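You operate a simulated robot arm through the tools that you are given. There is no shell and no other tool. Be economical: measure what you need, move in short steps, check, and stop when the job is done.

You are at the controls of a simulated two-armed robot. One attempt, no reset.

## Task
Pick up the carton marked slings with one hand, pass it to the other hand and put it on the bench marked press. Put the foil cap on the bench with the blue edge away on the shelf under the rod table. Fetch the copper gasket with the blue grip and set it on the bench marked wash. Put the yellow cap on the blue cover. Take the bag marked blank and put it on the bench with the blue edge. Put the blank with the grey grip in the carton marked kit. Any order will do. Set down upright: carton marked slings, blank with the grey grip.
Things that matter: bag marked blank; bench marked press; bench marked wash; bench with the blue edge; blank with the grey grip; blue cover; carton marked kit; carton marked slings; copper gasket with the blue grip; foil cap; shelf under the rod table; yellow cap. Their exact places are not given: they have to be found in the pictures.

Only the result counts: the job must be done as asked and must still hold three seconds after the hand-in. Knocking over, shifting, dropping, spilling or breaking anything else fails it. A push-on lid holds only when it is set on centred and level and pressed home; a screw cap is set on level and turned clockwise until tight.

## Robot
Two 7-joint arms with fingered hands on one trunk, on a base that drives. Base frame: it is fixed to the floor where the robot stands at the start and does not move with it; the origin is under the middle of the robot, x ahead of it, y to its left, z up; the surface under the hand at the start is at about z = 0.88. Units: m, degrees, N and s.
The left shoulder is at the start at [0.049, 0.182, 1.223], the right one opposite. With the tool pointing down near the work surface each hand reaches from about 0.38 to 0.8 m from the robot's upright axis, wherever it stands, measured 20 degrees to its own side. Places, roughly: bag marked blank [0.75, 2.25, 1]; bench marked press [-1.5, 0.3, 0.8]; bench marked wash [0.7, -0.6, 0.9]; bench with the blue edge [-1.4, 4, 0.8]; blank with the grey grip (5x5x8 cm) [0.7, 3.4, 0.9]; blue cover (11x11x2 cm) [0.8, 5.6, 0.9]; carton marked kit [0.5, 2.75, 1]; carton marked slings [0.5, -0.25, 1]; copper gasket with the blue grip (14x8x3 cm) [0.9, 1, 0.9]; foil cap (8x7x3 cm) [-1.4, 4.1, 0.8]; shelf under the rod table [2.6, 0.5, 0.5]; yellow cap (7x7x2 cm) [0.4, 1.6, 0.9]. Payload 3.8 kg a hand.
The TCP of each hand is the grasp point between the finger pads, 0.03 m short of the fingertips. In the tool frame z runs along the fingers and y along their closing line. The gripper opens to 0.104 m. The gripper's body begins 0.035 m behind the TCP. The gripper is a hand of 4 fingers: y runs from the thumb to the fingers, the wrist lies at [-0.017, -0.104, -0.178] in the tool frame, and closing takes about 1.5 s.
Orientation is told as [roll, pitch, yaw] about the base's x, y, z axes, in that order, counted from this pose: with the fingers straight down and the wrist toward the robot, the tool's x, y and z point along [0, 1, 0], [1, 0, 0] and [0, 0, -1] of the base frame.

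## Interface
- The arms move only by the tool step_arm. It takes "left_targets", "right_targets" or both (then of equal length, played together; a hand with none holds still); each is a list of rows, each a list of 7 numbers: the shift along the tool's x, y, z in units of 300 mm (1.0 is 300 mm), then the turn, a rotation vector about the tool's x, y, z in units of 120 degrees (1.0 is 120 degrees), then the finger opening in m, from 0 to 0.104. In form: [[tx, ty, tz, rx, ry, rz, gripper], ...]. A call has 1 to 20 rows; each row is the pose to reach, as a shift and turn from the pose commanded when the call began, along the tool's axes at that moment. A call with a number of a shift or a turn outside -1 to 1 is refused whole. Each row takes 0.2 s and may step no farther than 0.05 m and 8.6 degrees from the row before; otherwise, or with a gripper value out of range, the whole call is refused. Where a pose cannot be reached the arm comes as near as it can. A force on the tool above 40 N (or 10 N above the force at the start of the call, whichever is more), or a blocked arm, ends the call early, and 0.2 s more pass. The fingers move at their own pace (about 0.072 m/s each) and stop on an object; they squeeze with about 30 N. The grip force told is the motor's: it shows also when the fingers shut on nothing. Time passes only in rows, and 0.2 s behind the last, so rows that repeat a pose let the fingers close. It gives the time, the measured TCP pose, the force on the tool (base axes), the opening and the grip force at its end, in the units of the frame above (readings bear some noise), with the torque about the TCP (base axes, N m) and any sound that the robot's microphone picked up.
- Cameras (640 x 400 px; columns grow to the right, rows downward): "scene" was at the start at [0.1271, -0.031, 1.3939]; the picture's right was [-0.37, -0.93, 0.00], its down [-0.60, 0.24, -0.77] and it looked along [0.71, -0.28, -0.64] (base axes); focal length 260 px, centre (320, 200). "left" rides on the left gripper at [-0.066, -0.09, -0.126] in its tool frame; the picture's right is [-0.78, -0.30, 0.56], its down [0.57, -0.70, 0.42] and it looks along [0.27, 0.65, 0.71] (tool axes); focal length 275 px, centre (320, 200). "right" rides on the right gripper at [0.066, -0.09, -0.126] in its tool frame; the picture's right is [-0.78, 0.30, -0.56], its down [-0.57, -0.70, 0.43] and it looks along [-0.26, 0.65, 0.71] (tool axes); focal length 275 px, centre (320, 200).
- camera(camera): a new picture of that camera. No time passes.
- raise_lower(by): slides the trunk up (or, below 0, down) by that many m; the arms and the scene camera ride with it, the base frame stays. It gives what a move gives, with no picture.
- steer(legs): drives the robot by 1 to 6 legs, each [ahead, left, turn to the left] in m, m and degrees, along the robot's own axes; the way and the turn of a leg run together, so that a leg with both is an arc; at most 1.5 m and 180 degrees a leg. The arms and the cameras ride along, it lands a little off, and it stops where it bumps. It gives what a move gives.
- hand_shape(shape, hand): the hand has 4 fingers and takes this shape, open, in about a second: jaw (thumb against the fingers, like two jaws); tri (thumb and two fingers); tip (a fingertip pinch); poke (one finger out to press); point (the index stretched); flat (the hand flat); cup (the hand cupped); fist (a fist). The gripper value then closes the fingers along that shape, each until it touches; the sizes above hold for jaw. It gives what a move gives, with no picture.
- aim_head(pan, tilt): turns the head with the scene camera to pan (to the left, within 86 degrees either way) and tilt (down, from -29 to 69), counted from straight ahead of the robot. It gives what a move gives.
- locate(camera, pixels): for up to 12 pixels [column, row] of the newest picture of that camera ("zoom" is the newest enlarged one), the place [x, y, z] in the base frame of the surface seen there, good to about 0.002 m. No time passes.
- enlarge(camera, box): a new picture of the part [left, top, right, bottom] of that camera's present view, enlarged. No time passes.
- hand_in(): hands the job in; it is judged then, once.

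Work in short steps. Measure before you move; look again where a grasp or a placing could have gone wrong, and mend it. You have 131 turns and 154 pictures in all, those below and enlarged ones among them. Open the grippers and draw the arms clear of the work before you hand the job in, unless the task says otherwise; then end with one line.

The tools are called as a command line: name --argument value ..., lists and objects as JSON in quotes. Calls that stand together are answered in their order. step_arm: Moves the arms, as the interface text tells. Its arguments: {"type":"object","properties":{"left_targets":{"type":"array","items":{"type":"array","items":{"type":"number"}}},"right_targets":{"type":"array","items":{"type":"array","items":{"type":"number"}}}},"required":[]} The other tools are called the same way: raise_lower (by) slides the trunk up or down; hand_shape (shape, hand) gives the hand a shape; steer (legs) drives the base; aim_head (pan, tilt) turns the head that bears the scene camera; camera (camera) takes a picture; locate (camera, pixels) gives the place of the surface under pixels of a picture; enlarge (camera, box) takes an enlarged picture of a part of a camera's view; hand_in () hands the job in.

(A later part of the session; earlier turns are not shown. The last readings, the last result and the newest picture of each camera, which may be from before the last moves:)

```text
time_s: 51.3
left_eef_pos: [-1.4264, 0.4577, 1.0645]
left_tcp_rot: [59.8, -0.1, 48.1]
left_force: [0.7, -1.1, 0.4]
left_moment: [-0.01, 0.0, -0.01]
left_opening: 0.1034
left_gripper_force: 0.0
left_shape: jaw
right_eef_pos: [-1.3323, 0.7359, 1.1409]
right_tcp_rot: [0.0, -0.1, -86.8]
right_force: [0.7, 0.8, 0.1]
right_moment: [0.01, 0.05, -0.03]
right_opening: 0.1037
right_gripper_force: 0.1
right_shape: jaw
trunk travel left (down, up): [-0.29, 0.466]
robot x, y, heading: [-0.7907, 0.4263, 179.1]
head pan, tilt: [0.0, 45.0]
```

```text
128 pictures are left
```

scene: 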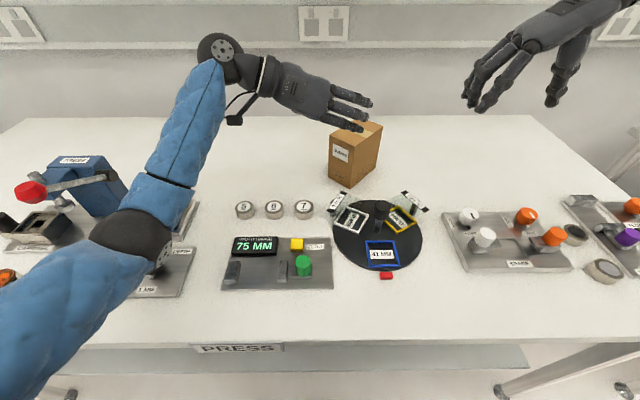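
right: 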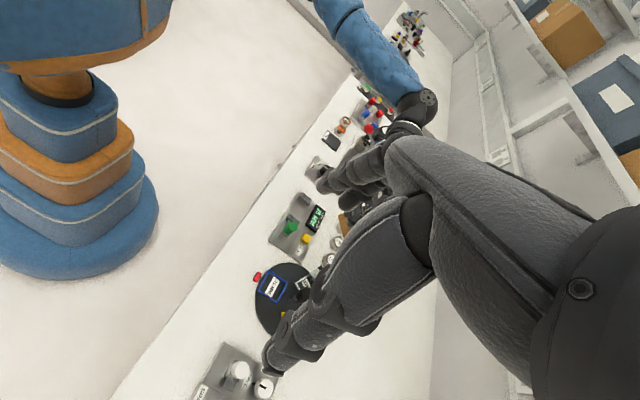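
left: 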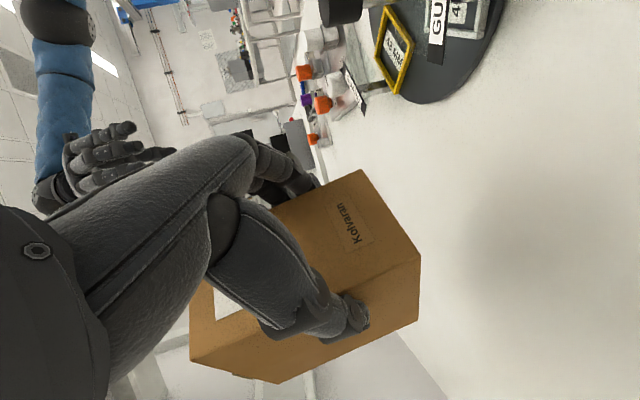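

The slings carton stands upright on the press bench. I raise the trunk, back off, bring the left hand back to fingers-down, and turn toward the gasket.

raise_lower --by 0.2

steer --legs '[[-0.45, 0, 0]]'

step_arm --left_targets '[[-0.006, -0.013, -0.048, 0.031, -0.014, -0.054, 0.104], [-0.012, -0.026, -0.096, 0.062, -0.028, -0.108, 0.104], [-0.018, -0.038, -0.143, 0.094, -0.043, -0.162, 0.104], [-0.024, -0.051, -0.191, 0.125, -0.057, -0.216, 0.104], [-0.031, -0.064, -0.239, 0.156, -0.071, -0.27, 0.104], [-0.037, -0.077, -0.287, 0.187, -0.085, -0.324, 0.104], [-0.043, -0.089, -0.334, 0.218, -0.099, -0.378, 0.104], [-0.049, -0.102, -0.382, 0.249, -0.113, -0.432, 0.104], [-0.055, -0.115, -0.43, 0.281, -0.128, -0.486, 0.104], [-0.061, -0.128, -0.478, 0.312, -0.142, -0.539, 0.104], [-0.067, -0.141, -0.526, 0.343, -0.156, -0.593, 0.104], [-0.073, -0.153, -0.573, 0.374, -0.17, -0.647, 0.104], [-0.079, -0.166, -0.621, 0.405, -0.184, -0.701, 0.104], [-0.086, -0.179, -0.669, 0.436, -0.198, -0.755, 0.104], [-0.092, -0.192, -0.717, 0.468, -0.213, -0.809, 0.104], [-0.098, -0.204, -0.764, 0.499, -0.227, -0.863, 0.104], [-0.104, -0.217, -0.812, 0.53, -0.241, -0.917, 0.104], [-0.11, -0.23, -0.86, 0.561, -0.255, -0.971, 0.104], [-0.11, -0.23, -0.86, 0.561, -0.255, -0.971, 0.104]]'

steer --legs '[[0, -0.5, 0], [0, 0, -90], [0, 0, -89]]'

camera --camera "scene"

```text
time_s: 53.5
left_eef_pos: [-1.4291, 0.4581, 1.2628]
left_tcp_rot: [59.9, -0.1, 48.2]
left_force: [-0.5, 0.0, 0.1]
left_moment: [-0.03, 0.02, -0.03]
left_opening: 0.1038
left_gripper_force: 0.0
left_shape: jaw
right_eef_pos: [-1.3331, 0.7346, 1.3399]
right_tcp_rot: [0.0, 0.0, -86.8]
right_force: [0.2, 0.7, -0.4]
right_moment: [-0.02, 0.01, 0.0]
right_opening: 0.1037
right_gripper_force: 0.0
right_shape: jaw
trunk travel left (down, up): [-0.49, 0.266]
robot x, y, heading: [-0.7894, 0.4331, 179.0]
head pan, tilt: [0.0, 45.0]
```

```text
time_s: 56.2
left_eef_pos: [-0.9811, 0.4513, 1.2643]
left_tcp_rot: [59.9, -0.1, 48.3]
left_force: [0.8, -0.2, 0.4]
left_moment: [0.01, 0.01, 0.04]
left_opening: 0.1036
left_gripper_force: 0.0
left_shape: jaw
right_eef_pos: [-0.8846, 0.7285, 1.3423]
right_tcp_rot: [0.0, 0.0, -86.6]
right_force: [-0.2, 0.1, 0.4]
right_moment: [-0.01, 0.02, 0.02]
right_opening: 0.1037
right_gripper_force: 0.0
right_shape: jaw
trunk travel left (down, up): [-0.49, 0.266]
robot x, y, heading: [-0.3413, 0.4213, 179.6]
head pan, tilt: [0.0, 45.0]
```

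```text
time_s: 60.2
left_eef_pos: [-0.8471, 0.2392, 1.3653]
left_tcp_rot: [0.0, 0.1, 179.6]
left_force: [-0.2, -0.2, -0.4]
left_moment: [0.0, 0.02, -0.02]
left_opening: 0.1036
left_gripper_force: 0.0
left_shape: jaw
right_eef_pos: [-0.8862, 0.7293, 1.3401]
right_tcp_rot: [-0.1, 0.0, -86.7]
right_force: [0.1, -0.3, -0.2]
right_moment: [0.02, 0.03, 0.0]
right_opening: 0.104
right_gripper_force: 0.0
right_shape: jaw
trunk travel left (down, up): [-0.49, 0.266]
robot x, y, heading: [-0.3432, 0.4202, 179.5]
head pan, tilt: [0.0, 45.0]
```

```text
time_s: 70.8
left_eef_pos: [0.1706, 1.1019, 1.3656]
left_tcp_rot: [0.0, 0.2, -0.5]
left_force: [0.8, -0.8, 0.4]
left_moment: [-0.01, 0.0, 0.01]
left_opening: 0.1038
left_gripper_force: 0.0
left_shape: jaw
right_eef_pos: [0.2085, 0.611, 1.3414]
right_tcp_rot: [0.0, 0.0, 93.2]
right_force: [0.3, -0.3, -0.1]
right_moment: [-0.02, -0.01, 0.03]
right_opening: 0.1041
right_gripper_force: 0.0
right_shape: jaw
trunk travel left (down, up): [-0.49, 0.266]
robot x, y, heading: [-0.3347, 0.922, -0.8]
head pan, tilt: [0.0, 45.0]
```

```text
127 pictures are left
```

scene: 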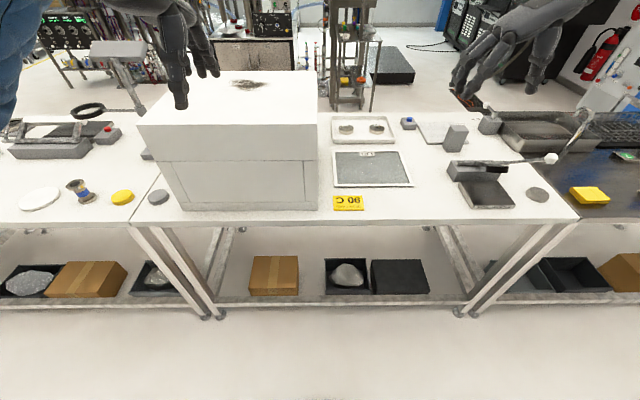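

The white block at (230,150) may hide the gasket; the yellow cap is likely at (123,197). I measure these and move right to look behind the block.

locate --camera "scene" --pixels '[[140, 125], [318, 122], [160, 208], [318, 208], [170, 75], [317, 72], [123, 197], [158, 197], [78, 190], [40, 200], [330, 215], [350, 185]]'

steer --legs '[[0.1, -0.5, 0]]'

aim_head --pan 25 --tilt 35

camera --camera "scene"

```text
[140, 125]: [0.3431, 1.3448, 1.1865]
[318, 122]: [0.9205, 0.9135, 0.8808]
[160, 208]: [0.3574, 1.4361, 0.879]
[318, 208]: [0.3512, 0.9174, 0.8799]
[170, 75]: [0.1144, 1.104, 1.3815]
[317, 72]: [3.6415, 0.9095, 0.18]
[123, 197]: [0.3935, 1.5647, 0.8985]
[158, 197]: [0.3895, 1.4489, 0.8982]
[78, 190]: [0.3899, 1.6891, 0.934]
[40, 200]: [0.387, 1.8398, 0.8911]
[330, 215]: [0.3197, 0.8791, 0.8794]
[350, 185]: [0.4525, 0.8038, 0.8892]
```

```text
time_s: 73.7
left_eef_pos: [0.2639, 0.605, 1.3645]
left_tcp_rot: [0.1, 0.1, -0.6]
left_force: [0.4, 0.2, -0.5]
left_moment: [0.02, 0.0, 0.0]
left_opening: 0.1037
left_gripper_force: 0.1
left_shape: jaw
right_eef_pos: [0.3024, 0.1141, 1.3414]
right_tcp_rot: [0.1, -0.2, 93.3]
right_force: [-0.2, -0.1, -0.8]
right_moment: [-0.01, 0.01, -0.03]
right_opening: 0.1037
right_gripper_force: 0.2
right_shape: jaw
trunk travel left (down, up): [-0.49, 0.266]
robot x, y, heading: [-0.2395, 0.4268, -1.0]
head pan, tilt: [0.0, 45.0]
```

```text
time_s: 74.6
left_eef_pos: [0.2638, 0.6054, 1.3658]
left_tcp_rot: [0.0, 0.3, -0.6]
left_force: [0.0, 0.5, 0.3]
left_moment: [0.01, -0.01, -0.02]
left_opening: 0.1035
left_gripper_force: 0.0
left_shape: jaw
right_eef_pos: [0.3026, 0.115, 1.3412]
right_tcp_rot: [0.0, -0.1, 93.3]
right_force: [-0.1, -0.2, 0.4]
right_moment: [-0.02, 0.01, 0.01]
right_opening: 0.1038
right_gripper_force: 0.0
right_shape: jaw
trunk travel left (down, up): [-0.49, 0.266]
robot x, y, heading: [-0.2395, 0.4221, -0.6]
head pan, tilt: [25.0, 35.0]
```

```text
126 pictures are left
```

scene: 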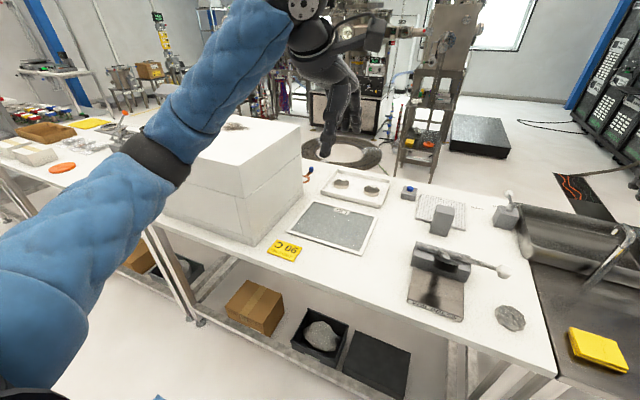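

The gasket's blue grip shows at about (308,172), behind the block's right corner. I enlarge and locate it.

enlarge --camera "scene" --box '[250, 130, 410, 230]'

locate --camera "zoom" --pixels '[[230, 170], [236, 180], [228, 185], [205, 150], [360, 160], [330, 200], [200, 300], [260, 240], [215, 175], [400, 130], [300, 140]]'

```text
4.00 times, centred on (330, 180) of scene
```

zoom: 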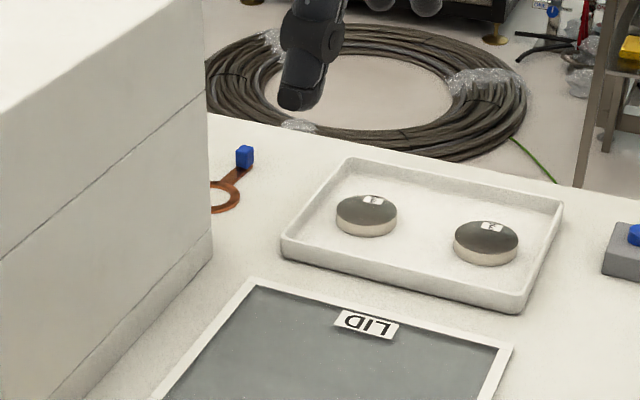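

```text
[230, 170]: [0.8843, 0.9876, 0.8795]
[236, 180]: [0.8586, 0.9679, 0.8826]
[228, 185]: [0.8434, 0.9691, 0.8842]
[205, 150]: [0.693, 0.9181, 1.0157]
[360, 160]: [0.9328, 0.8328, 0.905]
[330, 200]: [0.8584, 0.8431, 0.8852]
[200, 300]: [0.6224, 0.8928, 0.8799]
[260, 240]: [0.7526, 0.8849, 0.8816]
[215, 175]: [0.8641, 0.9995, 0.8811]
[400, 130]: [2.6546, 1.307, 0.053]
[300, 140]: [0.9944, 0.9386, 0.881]
```

The gasket sits behind the block (x≈0.86–0.9), out of reach from the front; I'll fetch it from the back aisle later. Next the yellow cap at (0.39,1.565): I reset the right hand to fingers-down and drive there.

step_arm --right_targets '[[0.014, 0.039, 0, 0, 0, 0.065, 0.104], [0.028, 0.078, 0, 0, 0, 0.13, 0.104], [0.042, 0.117, 0, 0, 0, 0.195, 0.104], [0.056, 0.156, 0, 0, 0, 0.26, 0.104], [0.07, 0.195, 0, 0, 0, 0.325, 0.104], [0.084, 0.234, 0, 0, 0, 0.39, 0.104], [0.097, 0.272, 0, 0, 0, 0.455, 0.104], [0.111, 0.311, 0, 0, 0, 0.52, 0.104], [0.125, 0.35, 0, 0, 0, 0.585, 0.104], [0.139, 0.389, 0, 0, 0, 0.65, 0.104], [0.153, 0.428, 0, 0, 0, 0.715, 0.104], [0.167, 0.467, 0, 0, 0, 0.78, 0.104], [0.167, 0.467, 0, 0, 0, 0.78, 0.104]]'

steer --legs '[[0, 1.31, 0.8]]'

aim_head --pan 0 --tilt 45

camera --camera "scene"

```text
time_s: 77.4
left_eef_pos: [0.2636, 0.6046, 1.365]
left_tcp_rot: [0.0, 0.2, -0.5]
left_force: [-0.4, -0.3, -0.5]
left_moment: [-0.02, 0.0, -0.03]
left_opening: 0.1039
left_gripper_force: 0.0
left_shape: jaw
right_eef_pos: [0.244, 0.2529, 1.3412]
right_tcp_rot: [0.0, -0.1, -0.4]
right_force: [-0.1, 0.3, 0.4]
right_moment: [-0.01, -0.02, 0.01]
right_opening: 0.1039
right_gripper_force: 0.0
right_shape: jaw
trunk travel left (down, up): [-0.49, 0.266]
robot x, y, heading: [-0.2448, 0.4224, -0.9]
head pan, tilt: [25.0, 35.0]
```

```text
time_s: 84.0
left_eef_pos: [0.3018, 1.9037, 1.3655]
left_tcp_rot: [-0.1, 0.3, -2.0]
left_force: [0.9, 0.0, 0.2]
left_moment: [0.0, -0.03, 0.01]
left_opening: 0.1037
left_gripper_force: 0.1
left_shape: jaw
right_eef_pos: [0.2714, 1.5535, 1.34]
right_tcp_rot: [0.1, 0.0, -1.6]
right_force: [-0.3, -0.2, -0.6]
right_moment: [0.0, 0.01, 0.02]
right_opening: 0.1036
right_gripper_force: 0.1
right_shape: jaw
trunk travel left (down, up): [-0.49, 0.266]
robot x, y, heading: [-0.2093, 1.7354, -2.2]
head pan, tilt: [25.0, 35.0]
```

```text
time_s: 84.9
left_eef_pos: [0.3025, 1.9038, 1.3657]
left_tcp_rot: [-0.1, 0.2, -2.0]
left_force: [0.7, -0.7, 0.2]
left_moment: [-0.03, 0.02, -0.04]
left_opening: 0.1036
left_gripper_force: 0.0
left_shape: jaw
right_eef_pos: [0.2716, 1.552, 1.3394]
right_tcp_rot: [0.0, -0.1, -1.7]
right_force: [-0.2, 0.5, 0.3]
right_moment: [0.0, -0.04, -0.02]
right_opening: 0.104
right_gripper_force: 0.2
right_shape: jaw
trunk travel left (down, up): [-0.49, 0.266]
robot x, y, heading: [-0.2089, 1.7378, -2.1]
head pan, tilt: [0.0, 45.0]
```

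```text
124 pictures are left
```

scene: 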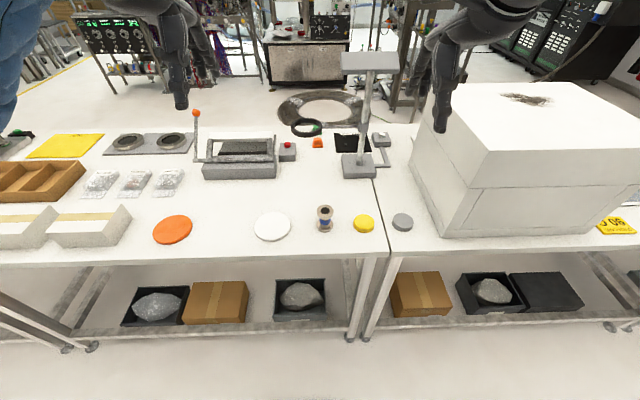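

Yellow cap at (364,223), grey disc at (402,221), spool at (324,216). I enlarge and measure it, and square up the robot 0.1 m nearer.

steer --legs '[[0.1, 0, 2.2]]'

enlarge --camera "scene" --box '[280, 190, 440, 290]'

```text
time_s: 86.0
left_eef_pos: [0.3951, 1.9229, 1.3654]
left_tcp_rot: [0.0, 0.3, 0.3]
left_force: [0.0, -0.3, 0.0]
left_moment: [-0.01, 0.04, 0.02]
left_opening: 0.1036
left_gripper_force: 0.1
left_shape: jaw
right_eef_pos: [0.3791, 1.5699, 1.3389]
right_tcp_rot: [0.0, 0.0, 0.6]
right_force: [-0.2, 0.4, -0.1]
right_moment: [0.01, -0.01, -0.02]
right_opening: 0.1038
right_gripper_force: 0.0
right_shape: jaw
trunk travel left (down, up): [-0.49, 0.266]
robot x, y, heading: [-0.1087, 1.7317, 0.4]
head pan, tilt: [0.0, 45.0]
```

```text
4.00 times, centred on (360, 240) of scene
```

zoom: 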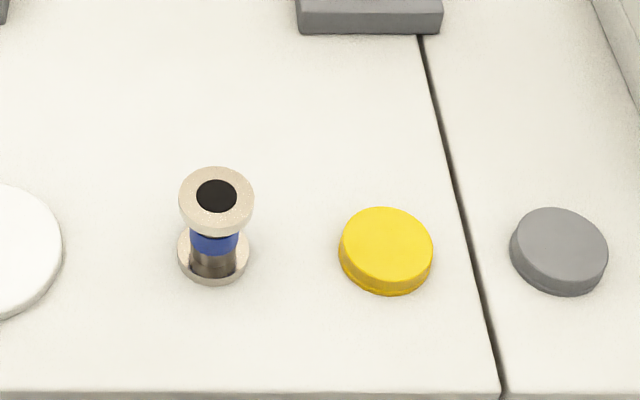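

locate --camera "zoom" --pixels '[[343, 245], [429, 248], [386, 210], [386, 276], [386, 245], [386, 310], [512, 250], [250, 250], [386, 380]]'

```text
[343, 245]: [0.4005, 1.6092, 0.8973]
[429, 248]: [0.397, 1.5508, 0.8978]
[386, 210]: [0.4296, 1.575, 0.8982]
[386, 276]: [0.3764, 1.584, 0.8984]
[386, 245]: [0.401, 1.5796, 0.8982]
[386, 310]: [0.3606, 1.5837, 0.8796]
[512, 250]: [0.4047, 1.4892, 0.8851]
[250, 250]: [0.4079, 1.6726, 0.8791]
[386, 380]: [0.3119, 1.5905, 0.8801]
```

Cap centre (0.400,1.580), top 0.898. I lower the trunk 0.2 m and bring the right hand down around the cap, closing along x.

raise_lower --by -0.2

step_arm --right_targets '[[0.03, 0.07, 0.1, 0, 0, 0, 0.104], [0.03, 0.07, 0.22, 0, 0, 0, 0.104], [0.03, 0.07, 0.34, 0, 0, 0, 0.104], [0.03, 0.07, 0.46, 0, 0, 0, 0.104], [0.03, 0.07, 0.56, 0, 0, 0, 0.104], [0.03, 0.07, 0.64, 0, 0, 0, 0.104], [0.03, 0.07, 0.64, 0, 0, 0, 0.104]]'

enlarge --camera "scene" --box '[240, 120, 480, 270]'

```text
time_s: 88.2
left_eef_pos: [0.3927, 1.9217, 1.1663]
left_tcp_rot: [0.0, 0.1, 0.3]
left_force: [-0.6, 0.1, 0.2]
left_moment: [0.02, -0.01, 0.03]
left_opening: 0.1038
left_gripper_force: 0.1
left_shape: jaw
right_eef_pos: [0.3796, 1.5705, 1.1408]
right_tcp_rot: [0.1, -0.1, 0.5]
right_force: [-0.3, -0.4, 0.7]
right_moment: [-0.01, -0.02, 0.01]
right_opening: 0.1038
right_gripper_force: 0.0
right_shape: jaw
trunk travel left (down, up): [-0.29, 0.466]
robot x, y, heading: [-0.1105, 1.7306, 0.1]
head pan, tilt: [0.0, 45.0]
```

```text
time_s: 89.8
left_eef_pos: [0.3936, 1.9222, 1.1657]
left_tcp_rot: [0.0, 0.1, 0.3]
left_force: [0.3, 0.2, -0.6]
left_moment: [-0.03, 0.0, -0.04]
left_opening: 0.1037
left_gripper_force: 0.1
left_shape: jaw
right_eef_pos: [0.4014, 1.5797, 0.9453]
right_tcp_rot: [0.0, -0.1, 0.6]
right_force: [0.2, -0.2, 0.0]
right_moment: [0.01, 0.0, 0.01]
right_opening: 0.104
right_gripper_force: 0.1
right_shape: jaw
trunk travel left (down, up): [-0.29, 0.466]
robot x, y, heading: [-0.1114, 1.7353, 0.1]
head pan, tilt: [0.0, 45.0]
```

```text
2.67 times, centred on (360, 195) of scene
```

zoom: 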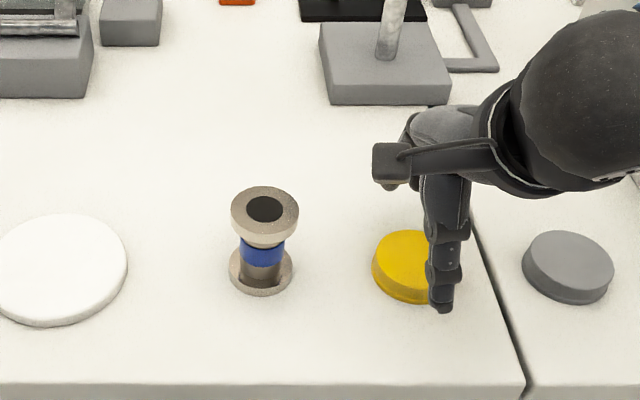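

The near thumb appears right of the cap's middle at (440,290). I check with the right camera before going lower.

camera --camera "right"

locate --camera "zoom" --pixels '[[440, 304], [440, 270], [405, 240], [380, 270], [425, 300]]'

```text
121 pictures are left
```

right: 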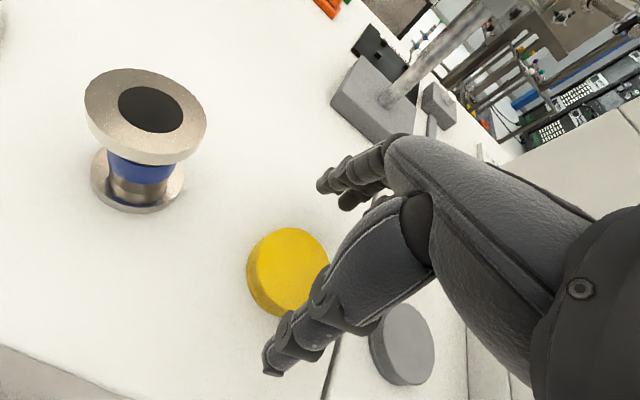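

```text
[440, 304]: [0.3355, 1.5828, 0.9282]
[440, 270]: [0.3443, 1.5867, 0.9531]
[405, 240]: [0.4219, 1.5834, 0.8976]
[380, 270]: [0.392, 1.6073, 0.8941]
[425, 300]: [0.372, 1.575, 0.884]
```

The thumb tip is at y=1.583, in line with the cap. I descend to z≈0.918 and close.

step_arm --right_targets '[[0, 0, 0.05, 0, 0, 0, 0.104], [0, 0, 0.09, 0, 0, 0, 0.104], [0, 0, 0.09, 0, 0, 0, 0.04], [0, 0, 0.09, 0, 0, 0, 0.04], [0, 0, 0.09, 0, 0, 0, 0.04], [0, 0, 0.09, 0, 0, 0, 0.04], [0, 0, 0.09, 0, 0, 0, 0.04], [0, 0, 0.09, 0, 0, 0, 0.04], [0, 0, 0.09, 0, 0, 0, 0.04], [0, 0, 0.09, 0, 0, 0, 0.04]]'

enlarge --camera "right" --box '[200, 200, 440, 350]'

```text
time_s: 92.0
left_eef_pos: [0.3928, 1.922, 1.1659]
left_tcp_rot: [0.0, 0.1, 0.4]
left_force: [0.7, 0.2, -0.2]
left_moment: [0.0, 0.01, 0.02]
left_opening: 0.1039
left_gripper_force: 0.1
left_shape: jaw
right_eef_pos: [0.4007, 1.5805, 0.9191]
right_tcp_rot: [0.0, -0.1, 0.7]
right_force: [-1.2, 0.8, 6.7]
right_moment: [0.02, -0.02, -0.01]
right_opening: 0.0541
right_gripper_force: 30.0
right_shape: jaw
trunk travel left (down, up): [-0.29, 0.466]
robot x, y, heading: [-0.11, 1.7336, 0.1]
head pan, tilt: [0.0, 45.0]
```

```text
2.67 times, centred on (320, 275) of right
```

zoom: 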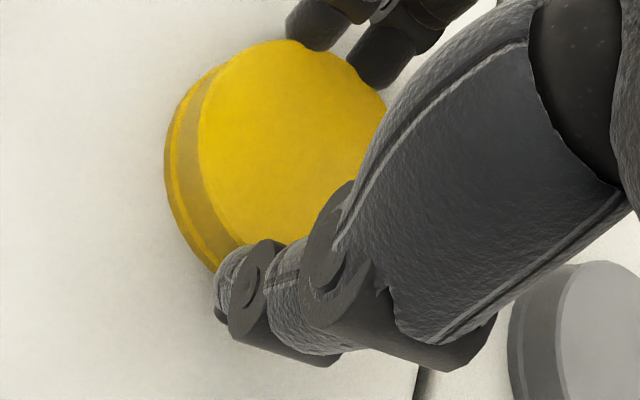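

Opening 0.054 with 30 N. I lift 5 cm and look whether the cap comes along.

step_arm --right_targets '[[0, 0, -0.03, 0, 0, 0, 0.04], [0, 0, -0.07, 0, 0, 0, 0.04], [0, 0, -0.12, 0, 0, 0, 0.04], [0, 0, -0.17, 0, 0, 0, 0.04], [0, 0, -0.17, 0, 0, 0, 0.04]]'

enlarge --camera "right" --box '[200, 200, 440, 350]'

enlarge --camera "scene" --box '[280, 150, 440, 250]'

```text
time_s: 93.2
left_eef_pos: [0.394, 1.9225, 1.1651]
left_tcp_rot: [0.0, 0.1, 0.3]
left_force: [0.2, 0.2, -0.5]
left_moment: [-0.05, -0.03, 0.04]
left_opening: 0.1037
left_gripper_force: 0.0
left_shape: jaw
right_eef_pos: [0.4012, 1.5806, 0.9729]
right_tcp_rot: [0.0, 0.0, 0.6]
right_force: [0.5, 0.0, -0.3]
right_moment: [-0.02, 0.01, 0.0]
right_opening: 0.0311
right_gripper_force: 29.3
right_shape: jaw
trunk travel left (down, up): [-0.29, 0.466]
robot x, y, heading: [-0.1094, 1.7305, -0.0]
head pan, tilt: [0.0, 45.0]
```

```text
2.67 times, centred on (320, 275) of right
```

zoom: 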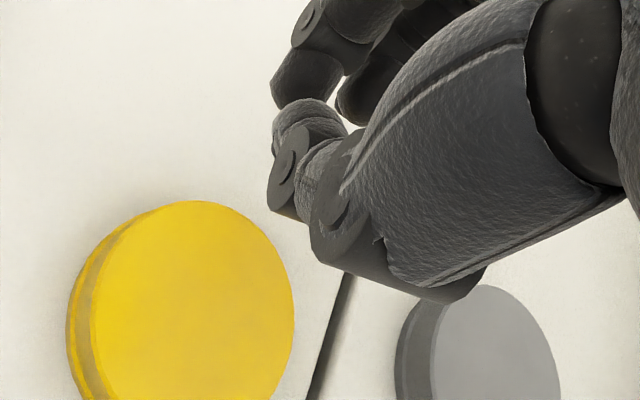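

```text
4.00 times, centred on (360, 200) of scene
```

zoom: 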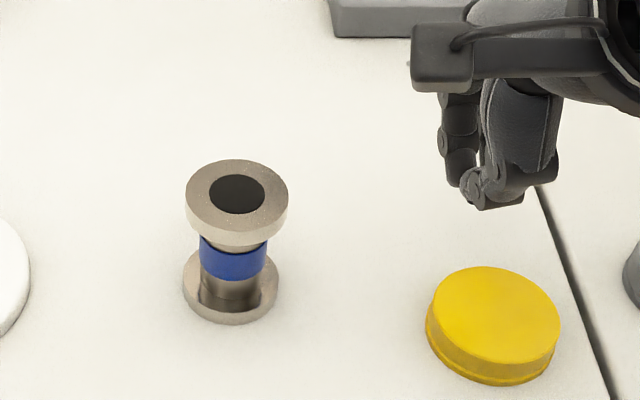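

The fingers slipped over the top edge; the cap is still on the bench. I re-measure it and will grip about 1 cm lower.

locate --camera "zoom" --pixels '[[434, 312], [558, 318], [500, 268], [490, 360], [495, 315], [490, 384]]'

step_arm --right_targets '[[0, 0, 0, 0, 0, 0, 0.104], [0, 0, 0, 0, 0, 0, 0.104], [0, 0, 0, 0, 0, 0, 0.104], [0, 0, 0, 0, 0, 0, 0.104], [0, 0, 0, 0, 0, 0, 0.104], [0, 0, 0, 0, 0, 0, 0.104]]'

```text
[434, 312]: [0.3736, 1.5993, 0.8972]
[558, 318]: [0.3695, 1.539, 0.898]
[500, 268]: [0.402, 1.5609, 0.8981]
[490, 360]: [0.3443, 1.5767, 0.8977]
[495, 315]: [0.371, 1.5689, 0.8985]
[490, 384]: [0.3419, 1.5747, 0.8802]
```

```text
time_s: 94.6
left_eef_pos: [0.3928, 1.9218, 1.166]
left_tcp_rot: [0.0, 0.2, 0.2]
left_force: [0.6, 0.4, 0.2]
left_moment: [-0.01, 0.01, 0.0]
left_opening: 0.1034
left_gripper_force: 0.0
left_shape: jaw
right_eef_pos: [0.4008, 1.5809, 0.9701]
right_tcp_rot: [0.0, 0.0, 0.5]
right_force: [0.8, 0.0, -0.1]
right_moment: [0.01, 0.03, 0.02]
right_opening: 0.1038
right_gripper_force: 0.1
right_shape: jaw
trunk travel left (down, up): [-0.29, 0.466]
robot x, y, heading: [-0.1102, 1.735, 0.0]
head pan, tilt: [0.0, 45.0]
```

The cap now sits at (0.373,1.569). I move there and descend to z≈0.908, then close.

step_arm --right_targets '[[-0.04, -0.093, 0.0, 0, 0, 0, 0.104], [-0.04, -0.093, 0.08, 0, 0, 0, 0.104], [-0.04, -0.093, 0.16, 0, 0, 0, 0.104], [-0.04, -0.093, 0.207, 0, 0, 0, 0.104], [-0.04, -0.093, 0.207, 0, 0, 0, 0.104]]'

step_arm --right_targets '[[0, 0, 0, 0, 0, 0, 0.09], [0, 0, 0, 0, 0, 0, 0.08], [0, 0, 0, 0, 0, 0, 0.07], [0, 0, 0, 0, 0, 0, 0.06], [0, 0, 0, 0, 0, 0, 0.05], [0, 0, 0, 0, 0, 0, 0.05], [0, 0, 0, 0, 0, 0, 0.05], [0, 0, 0, 0, 0, 0, 0.05], [0, 0, 0, 0, 0, 0, 0.05]]'

enlarge --camera "right" --box '[200, 200, 440, 350]'

```text
time_s: 95.8
left_eef_pos: [0.3937, 1.9221, 1.1662]
left_tcp_rot: [0.0, 0.2, 0.3]
left_force: [0.8, -0.4, 0.4]
left_moment: [-0.02, 0.02, -0.02]
left_opening: 0.1036
left_gripper_force: 0.1
left_shape: jaw
right_eef_pos: [0.3736, 1.5668, 0.9102]
right_tcp_rot: [0.1, -0.2, 0.5]
right_force: [-0.1, 0.1, 4.3]
right_moment: [-0.05, -0.26, -0.05]
right_opening: 0.1035
right_gripper_force: 0.2
right_shape: jaw
trunk travel left (down, up): [-0.29, 0.466]
robot x, y, heading: [-0.1131, 1.7311, 0.1]
head pan, tilt: [0.0, 45.0]
```

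```text
time_s: 97.8
left_eef_pos: [0.3928, 1.922, 1.1665]
left_tcp_rot: [-0.1, 0.1, 0.3]
left_force: [-0.8, -0.1, 0.2]
left_moment: [-0.02, -0.02, 0.01]
left_opening: 0.1036
left_gripper_force: 0.1
left_shape: jaw
right_eef_pos: [0.3733, 1.5669, 0.9102]
right_tcp_rot: [-0.1, -0.2, 0.6]
right_force: [-0.7, 1.5, 11.5]
right_moment: [0.16, -0.13, 0.01]
right_opening: 0.0564
right_gripper_force: 29.9
right_shape: jaw
trunk travel left (down, up): [-0.29, 0.466]
robot x, y, heading: [-0.112, 1.7324, 0.2]
head pan, tilt: [0.0, 45.0]
```

```text
2.67 times, centred on (320, 275) of right
```

zoom: 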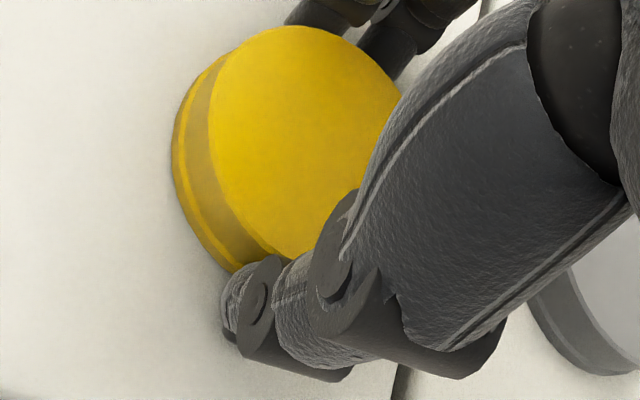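

The fingers sit lower on the rim now, with the closing line through the cap's centre. I lift slowly.

step_arm --right_targets '[[0, 0, -0.015, 0, 0, 0, 0.045], [0, 0, -0.03, 0, 0, 0, 0.045], [0, 0, -0.06, 0, 0, 0, 0.045], [0, 0, -0.1, 0, 0, 0, 0.045], [0, 0, -0.15, 0, 0, 0, 0.045], [0, 0, -0.2, 0, 0, 0, 0.045], [0, 0, -0.2, 0, 0, 0, 0.045]]'

enlarge --camera "right" --box '[200, 200, 440, 350]'

```text
time_s: 99.4
left_eef_pos: [0.3946, 1.9225, 1.1674]
left_tcp_rot: [-0.1, 0.2, 0.3]
left_force: [0.1, -1.2, 0.3]
left_moment: [0.0, -0.01, 0.04]
left_opening: 0.1041
left_gripper_force: 0.1
left_shape: jaw
right_eef_pos: [0.3724, 1.5665, 0.9695]
right_tcp_rot: [0.1, 0.0, 0.5]
right_force: [0.2, 0.3, 0.0]
right_moment: [0.0, -0.01, 0.03]
right_opening: 0.0562
right_gripper_force: 29.9
right_shape: jaw
trunk travel left (down, up): [-0.29, 0.466]
robot x, y, heading: [-0.1099, 1.7317, 0.1]
head pan, tilt: [0.0, 45.0]
```

```text
2.67 times, centred on (320, 275) of right
```

zoom: 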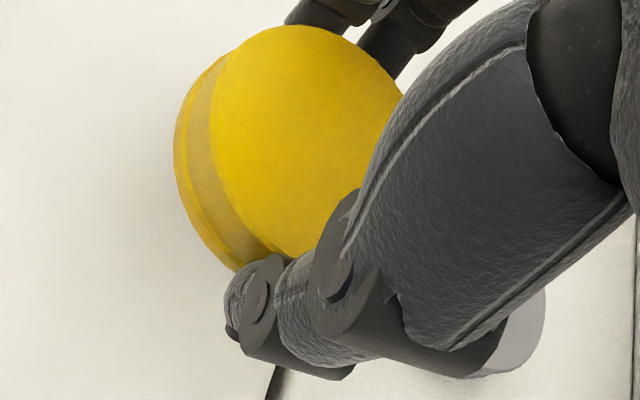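

The cap is held. I raise the arm and trunk and drive on to the bag, kit carton and blank area.

step_arm --right_targets '[[0, 0, -0.12, 0, 0, 0, 0.045], [0, 0, -0.25, 0, 0, 0, 0.045], [0, 0, -0.38, 0, 0, 0, 0.045], [0, 0, -0.5, 0, 0, 0, 0.045], [0, 0, -0.6, 0, 0, 0, 0.045], [0, 0, -0.6, 0, 0, 0, 0.045]]'

raise_lower --by 0.2

steer --legs '[[-0.2, 0, 0], [0, 1.05, 0]]'

camera --camera "scene"

```text
time_s: 100.8
left_eef_pos: [0.3943, 1.9221, 1.1671]
left_tcp_rot: [0.0, 0.2, 0.3]
left_force: [0.7, 0.3, -0.7]
left_moment: [0.01, -0.02, 0.0]
left_opening: 0.1037
left_gripper_force: 0.0
left_shape: jaw
right_eef_pos: [0.3683, 1.5665, 1.1515]
right_tcp_rot: [0.1, 0.0, 0.6]
right_force: [-0.3, 0.5, -1.0]
right_moment: [-0.03, 0.01, -0.03]
right_opening: 0.0561
right_gripper_force: 29.9
right_shape: jaw
trunk travel left (down, up): [-0.29, 0.466]
robot x, y, heading: [-0.1096, 1.7306, -0.1]
head pan, tilt: [0.0, 45.0]
```

```text
time_s: 103.0
left_eef_pos: [0.3952, 1.9225, 1.3654]
left_tcp_rot: [0.0, 0.3, 0.3]
left_force: [0.2, -0.1, -0.4]
left_moment: [-0.01, 0.02, 0.01]
left_opening: 0.1037
left_gripper_force: 0.1
left_shape: jaw
right_eef_pos: [0.3732, 1.5664, 1.3503]
right_tcp_rot: [-0.1, 0.0, 0.6]
right_force: [0.4, -0.4, -0.6]
right_moment: [0.02, 0.0, -0.02]
right_opening: 0.0562
right_gripper_force: 29.7
right_shape: jaw
trunk travel left (down, up): [-0.49, 0.266]
robot x, y, heading: [-0.1092, 1.7338, 0.3]
head pan, tilt: [0.0, 45.0]
```

```text
time_s: 109.7
left_eef_pos: [0.1782, 3.0141, 1.3657]
left_tcp_rot: [0.1, 0.2, 1.1]
left_force: [-0.4, 0.1, 0.0]
left_moment: [-0.02, 0.01, 0.01]
left_opening: 0.1037
left_gripper_force: 0.1
left_shape: jaw
right_eef_pos: [0.1626, 2.6587, 1.3496]
right_tcp_rot: [0.0, -0.1, 1.4]
right_force: [-0.5, -0.3, -1.2]
right_moment: [0.0, -0.02, -0.01]
right_opening: 0.056
right_gripper_force: 30.0
right_shape: jaw
trunk travel left (down, up): [-0.49, 0.266]
robot x, y, heading: [-0.3204, 2.8177, 0.9]
head pan, tilt: [0.0, 45.0]
```

```text
115 pictures are left
```

scene: 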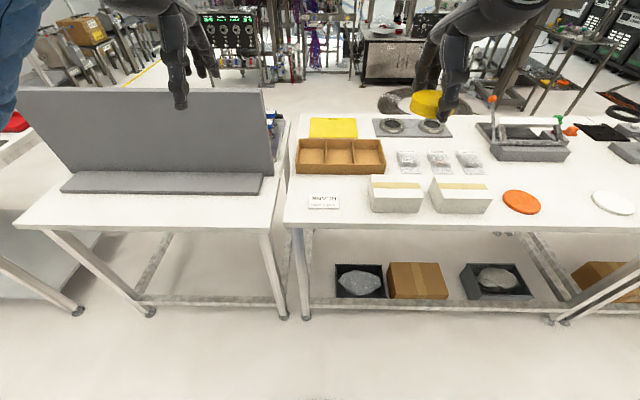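

Two white cartons at (395,195), (460,195), three bags at (408–470,162), and an upright screen left hiding things behind it. I enlarge to read the labels.

enlarge --camera "scene" --box '[280, 110, 520, 260]'

locate --camera "zoom" --pixels '[[343, 143], [424, 143], [507, 143], [244, 212], [374, 212], [480, 200], [385, 270], [565, 265], [170, 120], [240, 100], [120, 245], [20, 300]]'

locate --camera "scene" --pixels '[[20, 92], [262, 97], [62, 190], [262, 190], [273, 175], [15, 225], [275, 230], [283, 120], [262, 150]]'

```text
2.67 times, centred on (400, 185) of scene
```

zoom: 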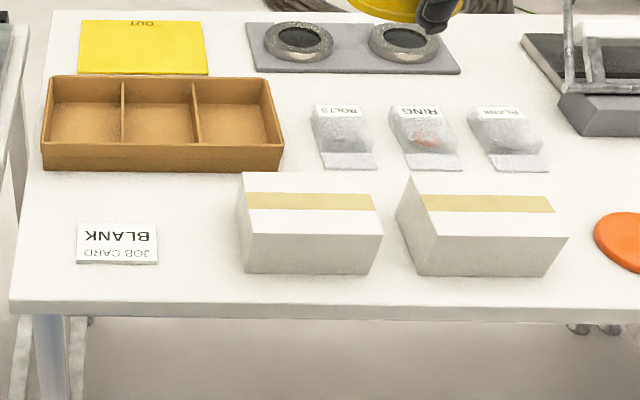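

```text
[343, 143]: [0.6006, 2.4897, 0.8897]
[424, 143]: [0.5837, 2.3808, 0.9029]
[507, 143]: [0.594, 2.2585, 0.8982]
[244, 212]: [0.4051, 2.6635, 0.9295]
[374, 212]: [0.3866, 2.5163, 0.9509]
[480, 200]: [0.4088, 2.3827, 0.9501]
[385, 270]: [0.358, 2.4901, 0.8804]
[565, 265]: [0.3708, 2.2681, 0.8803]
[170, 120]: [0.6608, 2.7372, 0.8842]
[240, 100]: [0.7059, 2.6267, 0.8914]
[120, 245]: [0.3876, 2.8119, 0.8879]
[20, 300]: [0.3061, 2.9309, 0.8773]
```

```text
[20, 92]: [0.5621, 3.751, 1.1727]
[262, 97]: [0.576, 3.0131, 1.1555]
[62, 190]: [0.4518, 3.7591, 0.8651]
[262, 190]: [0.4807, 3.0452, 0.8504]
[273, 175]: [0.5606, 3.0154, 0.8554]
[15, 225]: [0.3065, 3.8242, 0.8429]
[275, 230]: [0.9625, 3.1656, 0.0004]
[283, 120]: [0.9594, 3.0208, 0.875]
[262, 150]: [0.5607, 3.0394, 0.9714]
```

The BLANK bag is the right one at (507,135); the open tray with compartments is probably the kit carton. I enlarge it to find the mark and look at the bag closely.

enlarge --camera "scene" --box '[285, 125, 405, 200]'

enlarge --camera "scene" --box '[390, 130, 510, 205]'

```text
5.33 times, centred on (345, 162) of scene
```

zoom: 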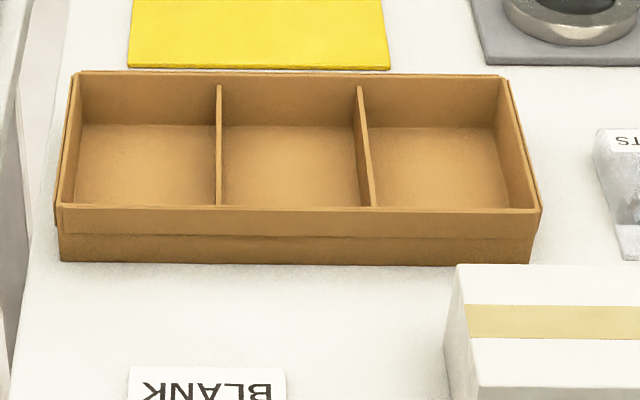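

```text
5.33 times, centred on (450, 168) of scene
```

zoom: 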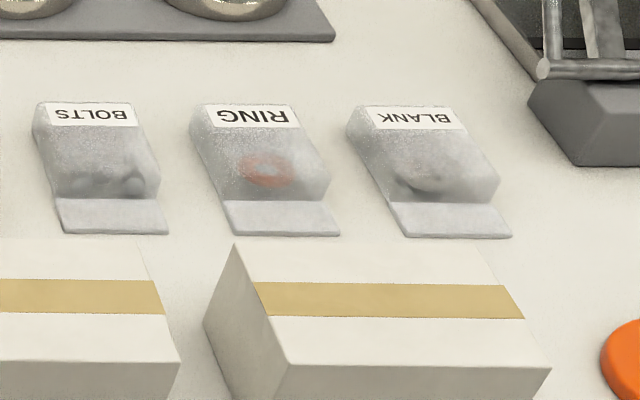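

The labels face the far side, so the tray's KIT mark must face the back aisle too, and the blank is behind the screen: both will be done from the back aisle. Now I go for the BLANK bag with the left hand.

steer --legs '[[0, -0.75, -0.9], [0.28, 0, 0]]'

aim_head --pan 10 --tilt 50

camera --camera "scene"

```text
time_s: 115.3
left_eef_pos: [0.4626, 2.2707, 1.3666]
left_tcp_rot: [0.1, 0.1, 0.9]
left_force: [0.2, 0.8, -0.8]
left_moment: [0.0, -0.01, 0.02]
left_opening: 0.1038
left_gripper_force: 0.0
left_shape: jaw
right_eef_pos: [0.4434, 1.9158, 1.3496]
right_tcp_rot: [0.0, 0.1, 1.3]
right_force: [-0.7, 0.4, 0.3]
right_moment: [0.01, 0.01, 0.0]
right_opening: 0.0565
right_gripper_force: 30.0
right_shape: jaw
trunk travel left (down, up): [-0.49, 0.266]
robot x, y, heading: [-0.0398, 2.0784, 0.9]
head pan, tilt: [0.0, 45.0]
```

```text
time_s: 116.0
left_eef_pos: [0.4606, 2.2717, 1.3669]
left_tcp_rot: [-0.1, 0.2, 1.0]
left_force: [-1.1, 0.9, 0.2]
left_moment: [0.04, 0.0, 0.02]
left_opening: 0.1039
left_gripper_force: 0.1
left_shape: jaw
right_eef_pos: [0.4437, 1.915, 1.3511]
right_tcp_rot: [0.1, -0.1, 1.3]
right_force: [0.0, -0.2, -0.4]
right_moment: [0.0, -0.03, 0.01]
right_opening: 0.0561
right_gripper_force: 29.5
right_shape: jaw
trunk travel left (down, up): [-0.49, 0.266]
robot x, y, heading: [-0.04, 2.0768, 1.0]
head pan, tilt: [10.0, 50.0]
```

```text
111 pictures are left
```

scene: 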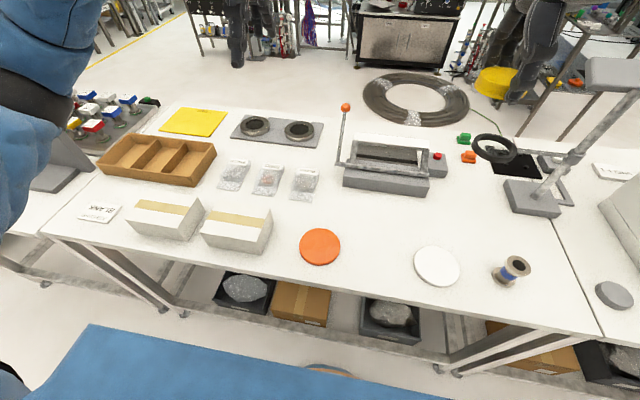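

The BLANK bag is at (305,183). I enlarge it and measure its outline.

enlarge --camera "scene" --box '[240, 150, 340, 212]'

locate --camera "zoom" --pixels '[[340, 110], [500, 110], [430, 120], [335, 220], [490, 240], [410, 180], [410, 230], [325, 290], [460, 315], [275, 200], [410, 300], [410, 150]]'

```text
6.40 times, centred on (290, 181) of scene
```

zoom: 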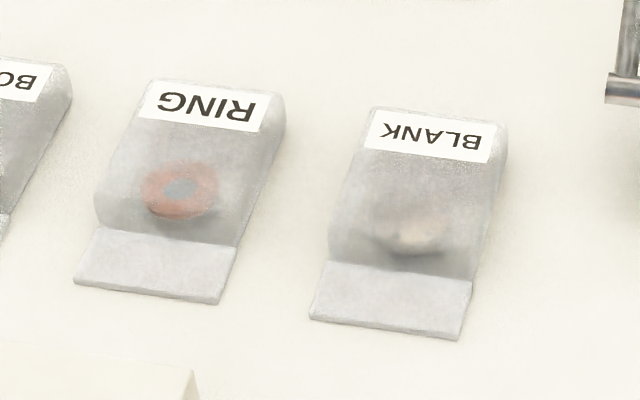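

```text
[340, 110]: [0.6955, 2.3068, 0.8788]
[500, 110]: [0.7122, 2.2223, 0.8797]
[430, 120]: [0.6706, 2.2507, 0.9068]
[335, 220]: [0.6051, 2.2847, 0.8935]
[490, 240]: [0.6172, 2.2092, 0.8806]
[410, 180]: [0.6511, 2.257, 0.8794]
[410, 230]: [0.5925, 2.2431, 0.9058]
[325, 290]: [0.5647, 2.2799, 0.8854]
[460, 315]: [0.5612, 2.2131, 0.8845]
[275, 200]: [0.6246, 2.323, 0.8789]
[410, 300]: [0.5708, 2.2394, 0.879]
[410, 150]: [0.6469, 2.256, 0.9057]
```

Bag bulge: centre (0.635,2.248), 0.075 wide in y, top z=0.906; gap to the RING bag about 4 cm. I turn the left hand to close along y above it and lower the trunk.

step_arm --left_targets '[[-0.007, 0.053, 0, 0, 0, 0.069, 0.104], [-0.015, 0.106, 0, 0, 0, 0.138, 0.104], [-0.022, 0.159, 0, 0, 0, 0.207, 0.104], [-0.029, 0.212, 0, 0, 0, 0.276, 0.104], [-0.036, 0.265, 0, 0, 0, 0.345, 0.104], [-0.044, 0.317, 0, 0, 0, 0.413, 0.104], [-0.051, 0.37, 0, 0, 0, 0.482, 0.104], [-0.058, 0.423, 0, 0, 0, 0.551, 0.104], [-0.065, 0.476, 0, 0, 0, 0.62, 0.104], [-0.073, 0.529, 0, 0, 0, 0.689, 0.104], [-0.08, 0.582, 0, 0, 0, 0.758, 0.104], [-0.08, 0.582, 0, 0, 0, 0.758, 0.104]]'

raise_lower --by -0.3

camera --camera "scene"

```text
time_s: 118.6
left_eef_pos: [0.556, 2.2773, 1.3529]
left_tcp_rot: [-0.1, -0.1, -90.2]
left_force: [0.7, 0.0, -0.5]
left_moment: [-0.03, 0.0, -0.05]
left_opening: 0.1037
left_gripper_force: 0.0
left_shape: jaw
left hand out of reach, approached as far as the arm can: row 9, 10, 11, 12
right_eef_pos: [0.443, 1.9161, 1.3517]
right_tcp_rot: [0.0, 0.0, 1.2]
right_force: [-0.2, 0.2, -0.4]
right_moment: [0.0, -0.02, 0.0]
right_opening: 0.0561
right_gripper_force: 30.1
right_shape: jaw
trunk travel left (down, up): [-0.49, 0.266]
robot x, y, heading: [-0.0417, 2.0762, 0.8]
head pan, tilt: [10.0, 50.0]
```

```text
time_s: 121.6
left_eef_pos: [0.6249, 2.2798, 0.9375]
left_tcp_rot: [-11.4, -0.3, -90.1]
left_force: [0.8, 2.7, 14.5]
left_moment: [-0.82, -0.3, 0.18]
left_opening: 0.1034
left_gripper_force: 0.0
left_shape: jaw
right_eef_pos: [0.4412, 1.9158, 1.0521]
right_tcp_rot: [0.0, -0.1, 1.3]
right_force: [-0.4, 0.3, 0.8]
right_moment: [0.0, 0.03, 0.02]
right_opening: 0.0563
right_gripper_force: 29.7
right_shape: jaw
trunk travel left (down, up): [-0.19, 0.566]
robot x, y, heading: [-0.0406, 2.0779, 0.7]
head pan, tilt: [10.0, 50.0]
```

```text
109 pictures are left
```

scene: 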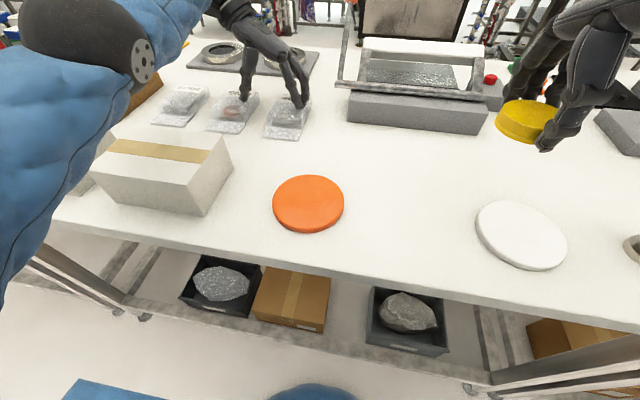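

The arm was at its reach limit and swung down as the trunk lowered, now with 14 N on the hand. I raise the trunk at once by 0.15 and look.

raise_lower --by 0.15

camera --camera "scene"

enlarge --camera "scene" --box '[120, 60, 360, 210]'

```text
time_s: 123.4
left_eef_pos: [0.5853, 2.2795, 1.1615]
left_tcp_rot: [-4.1, 0.0, -90.1]
left_force: [0.0, 0.4, -0.4]
left_moment: [0.0, -0.02, 0.0]
left_opening: 0.1038
left_gripper_force: 0.0
left_shape: jaw
right_eef_pos: [0.4441, 1.9162, 1.1996]
right_tcp_rot: [0.1, 0.0, 1.2]
right_force: [0.3, -0.2, -0.3]
right_moment: [0.0, -0.04, -0.01]
right_opening: 0.0561
right_gripper_force: 29.7
right_shape: jaw
trunk travel left (down, up): [-0.34, 0.416]
robot x, y, heading: [-0.0368, 2.0755, 0.8]
head pan, tilt: [10.0, 50.0]
```

```text
108 pictures are left
```

scene: 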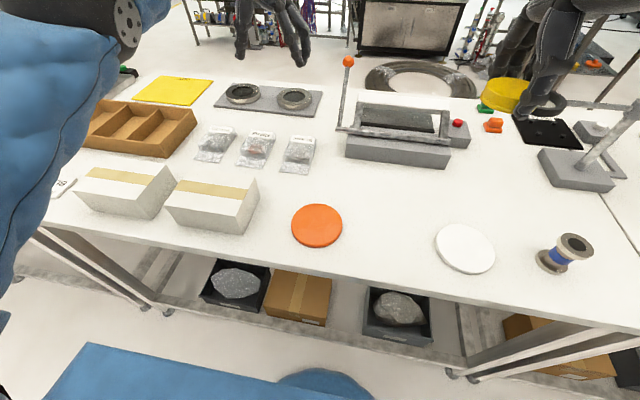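

```text
2.67 times, centred on (240, 135) of scene
```

zoom: 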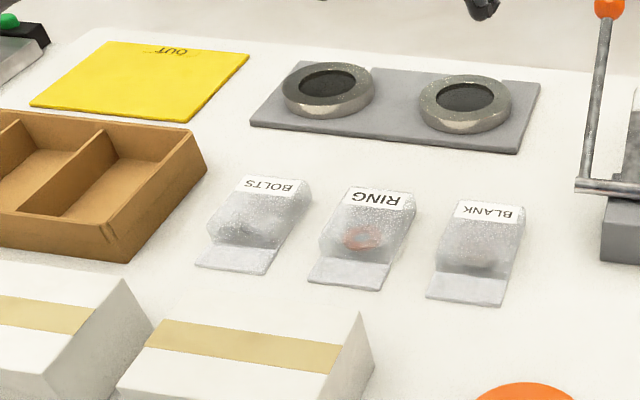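

Nothing appears shifted. I pull the left hand back into easy reach to clear the unreachable command, then stand nearer to the bag.

step_arm --left_targets '[[-0.1, 0, 0, 0, 0, 0, 0.104], [-0.22, 0, 0, 0, 0, 0, 0.104], [-0.34, 0, 0, 0, 0, 0, 0.104], [-0.46, 0, 0, 0, 0, 0, 0.104], [-0.46, 0, 0, 0, 0, 0, 0.104]]'

steer --legs '[[0.03, 0.06, -0.8]]'

enlarge --camera "scene" --box '[160, 70, 400, 220]'

```text
time_s: 124.6
left_eef_pos: [0.5728, 2.2908, 1.1968]
left_tcp_rot: [-4.3, 0.0, -90.1]
left_force: [-1.0, 0.0, 0.3]
left_moment: [0.0, -0.02, 0.0]
left_opening: 0.1037
left_gripper_force: 0.1
left_shape: jaw
left hand out of reach, approached as far as the arm can: row 1, 2, 3, 4, 5
right_eef_pos: [0.443, 1.9153, 1.2004]
right_tcp_rot: [-0.1, 0.0, 1.3]
right_force: [0.2, 0.8, -0.1]
right_moment: [-0.04, -0.01, 0.0]
right_opening: 0.0561
right_gripper_force: 30.3
right_shape: jaw
trunk travel left (down, up): [-0.34, 0.416]
robot x, y, heading: [-0.0401, 2.0747, 1.1]
head pan, tilt: [10.0, 50.0]
```

```text
time_s: 125.6
left_eef_pos: [0.6061, 2.3459, 1.1968]
left_tcp_rot: [-4.2, -0.1, -90.8]
left_force: [0.0, 0.4, 0.0]
left_moment: [-0.06, 0.03, -0.01]
left_opening: 0.104
left_gripper_force: 0.2
left_shape: jaw
right_eef_pos: [0.4725, 1.9722, 1.1998]
right_tcp_rot: [-0.2, 0.0, 0.4]
right_force: [0.2, 0.2, 0.6]
right_moment: [-0.07, 0.04, -0.01]
right_opening: 0.0562
right_gripper_force: 29.7
right_shape: jaw
trunk travel left (down, up): [-0.34, 0.416]
robot x, y, heading: [-0.0122, 2.1417, -0.1]
head pan, tilt: [10.0, 50.0]
```

```text
2.67 times, centred on (280, 145) of scene
```

zoom: 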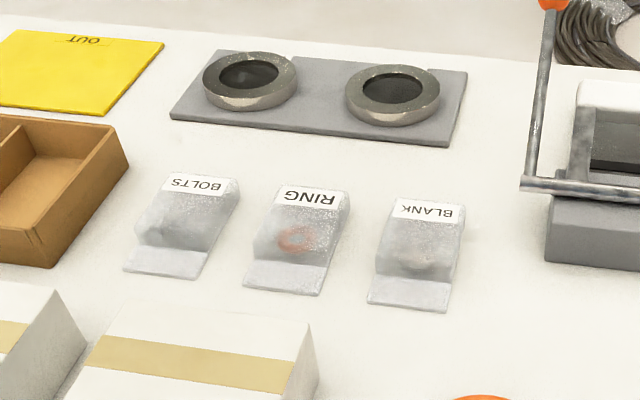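

The limit is height for this wrist turn; lower is easier. I command the hand down by 0.1 m (still 0.2 m above the bench).

step_arm --left_targets '[[0, 0, 0.1, 0, 0, 0, 0.104], [0, 0, 0.2, 0, 0, 0, 0.104], [0, 0, 0.3, 0, 0, 0, 0.104], [0, 0, 0.3, 0, 0, 0, 0.104]]'

```text
time_s: 126.6
left_eef_pos: [0.6257, 2.3484, 1.1095]
left_tcp_rot: [-4.3, 0.1, -90.9]
left_force: [0.3, -0.6, 0.8]
left_moment: [-0.01, 0.0, -0.02]
left_opening: 0.1039
left_gripper_force: 0.1
left_shape: jaw
left hand out of reach, approached as far as the arm can: row 1, 2, 3, 4
right_eef_pos: [0.4713, 1.9715, 1.2013]
right_tcp_rot: [0.0, 0.0, 0.3]
right_force: [0.2, 1.4, 0.3]
right_moment: [0.0, -0.03, 0.0]
right_opening: 0.0559
right_gripper_force: 30.3
right_shape: jaw
trunk travel left (down, up): [-0.34, 0.416]
robot x, y, heading: [-0.0115, 2.1408, -0.1]
head pan, tilt: [10.0, 50.0]
```

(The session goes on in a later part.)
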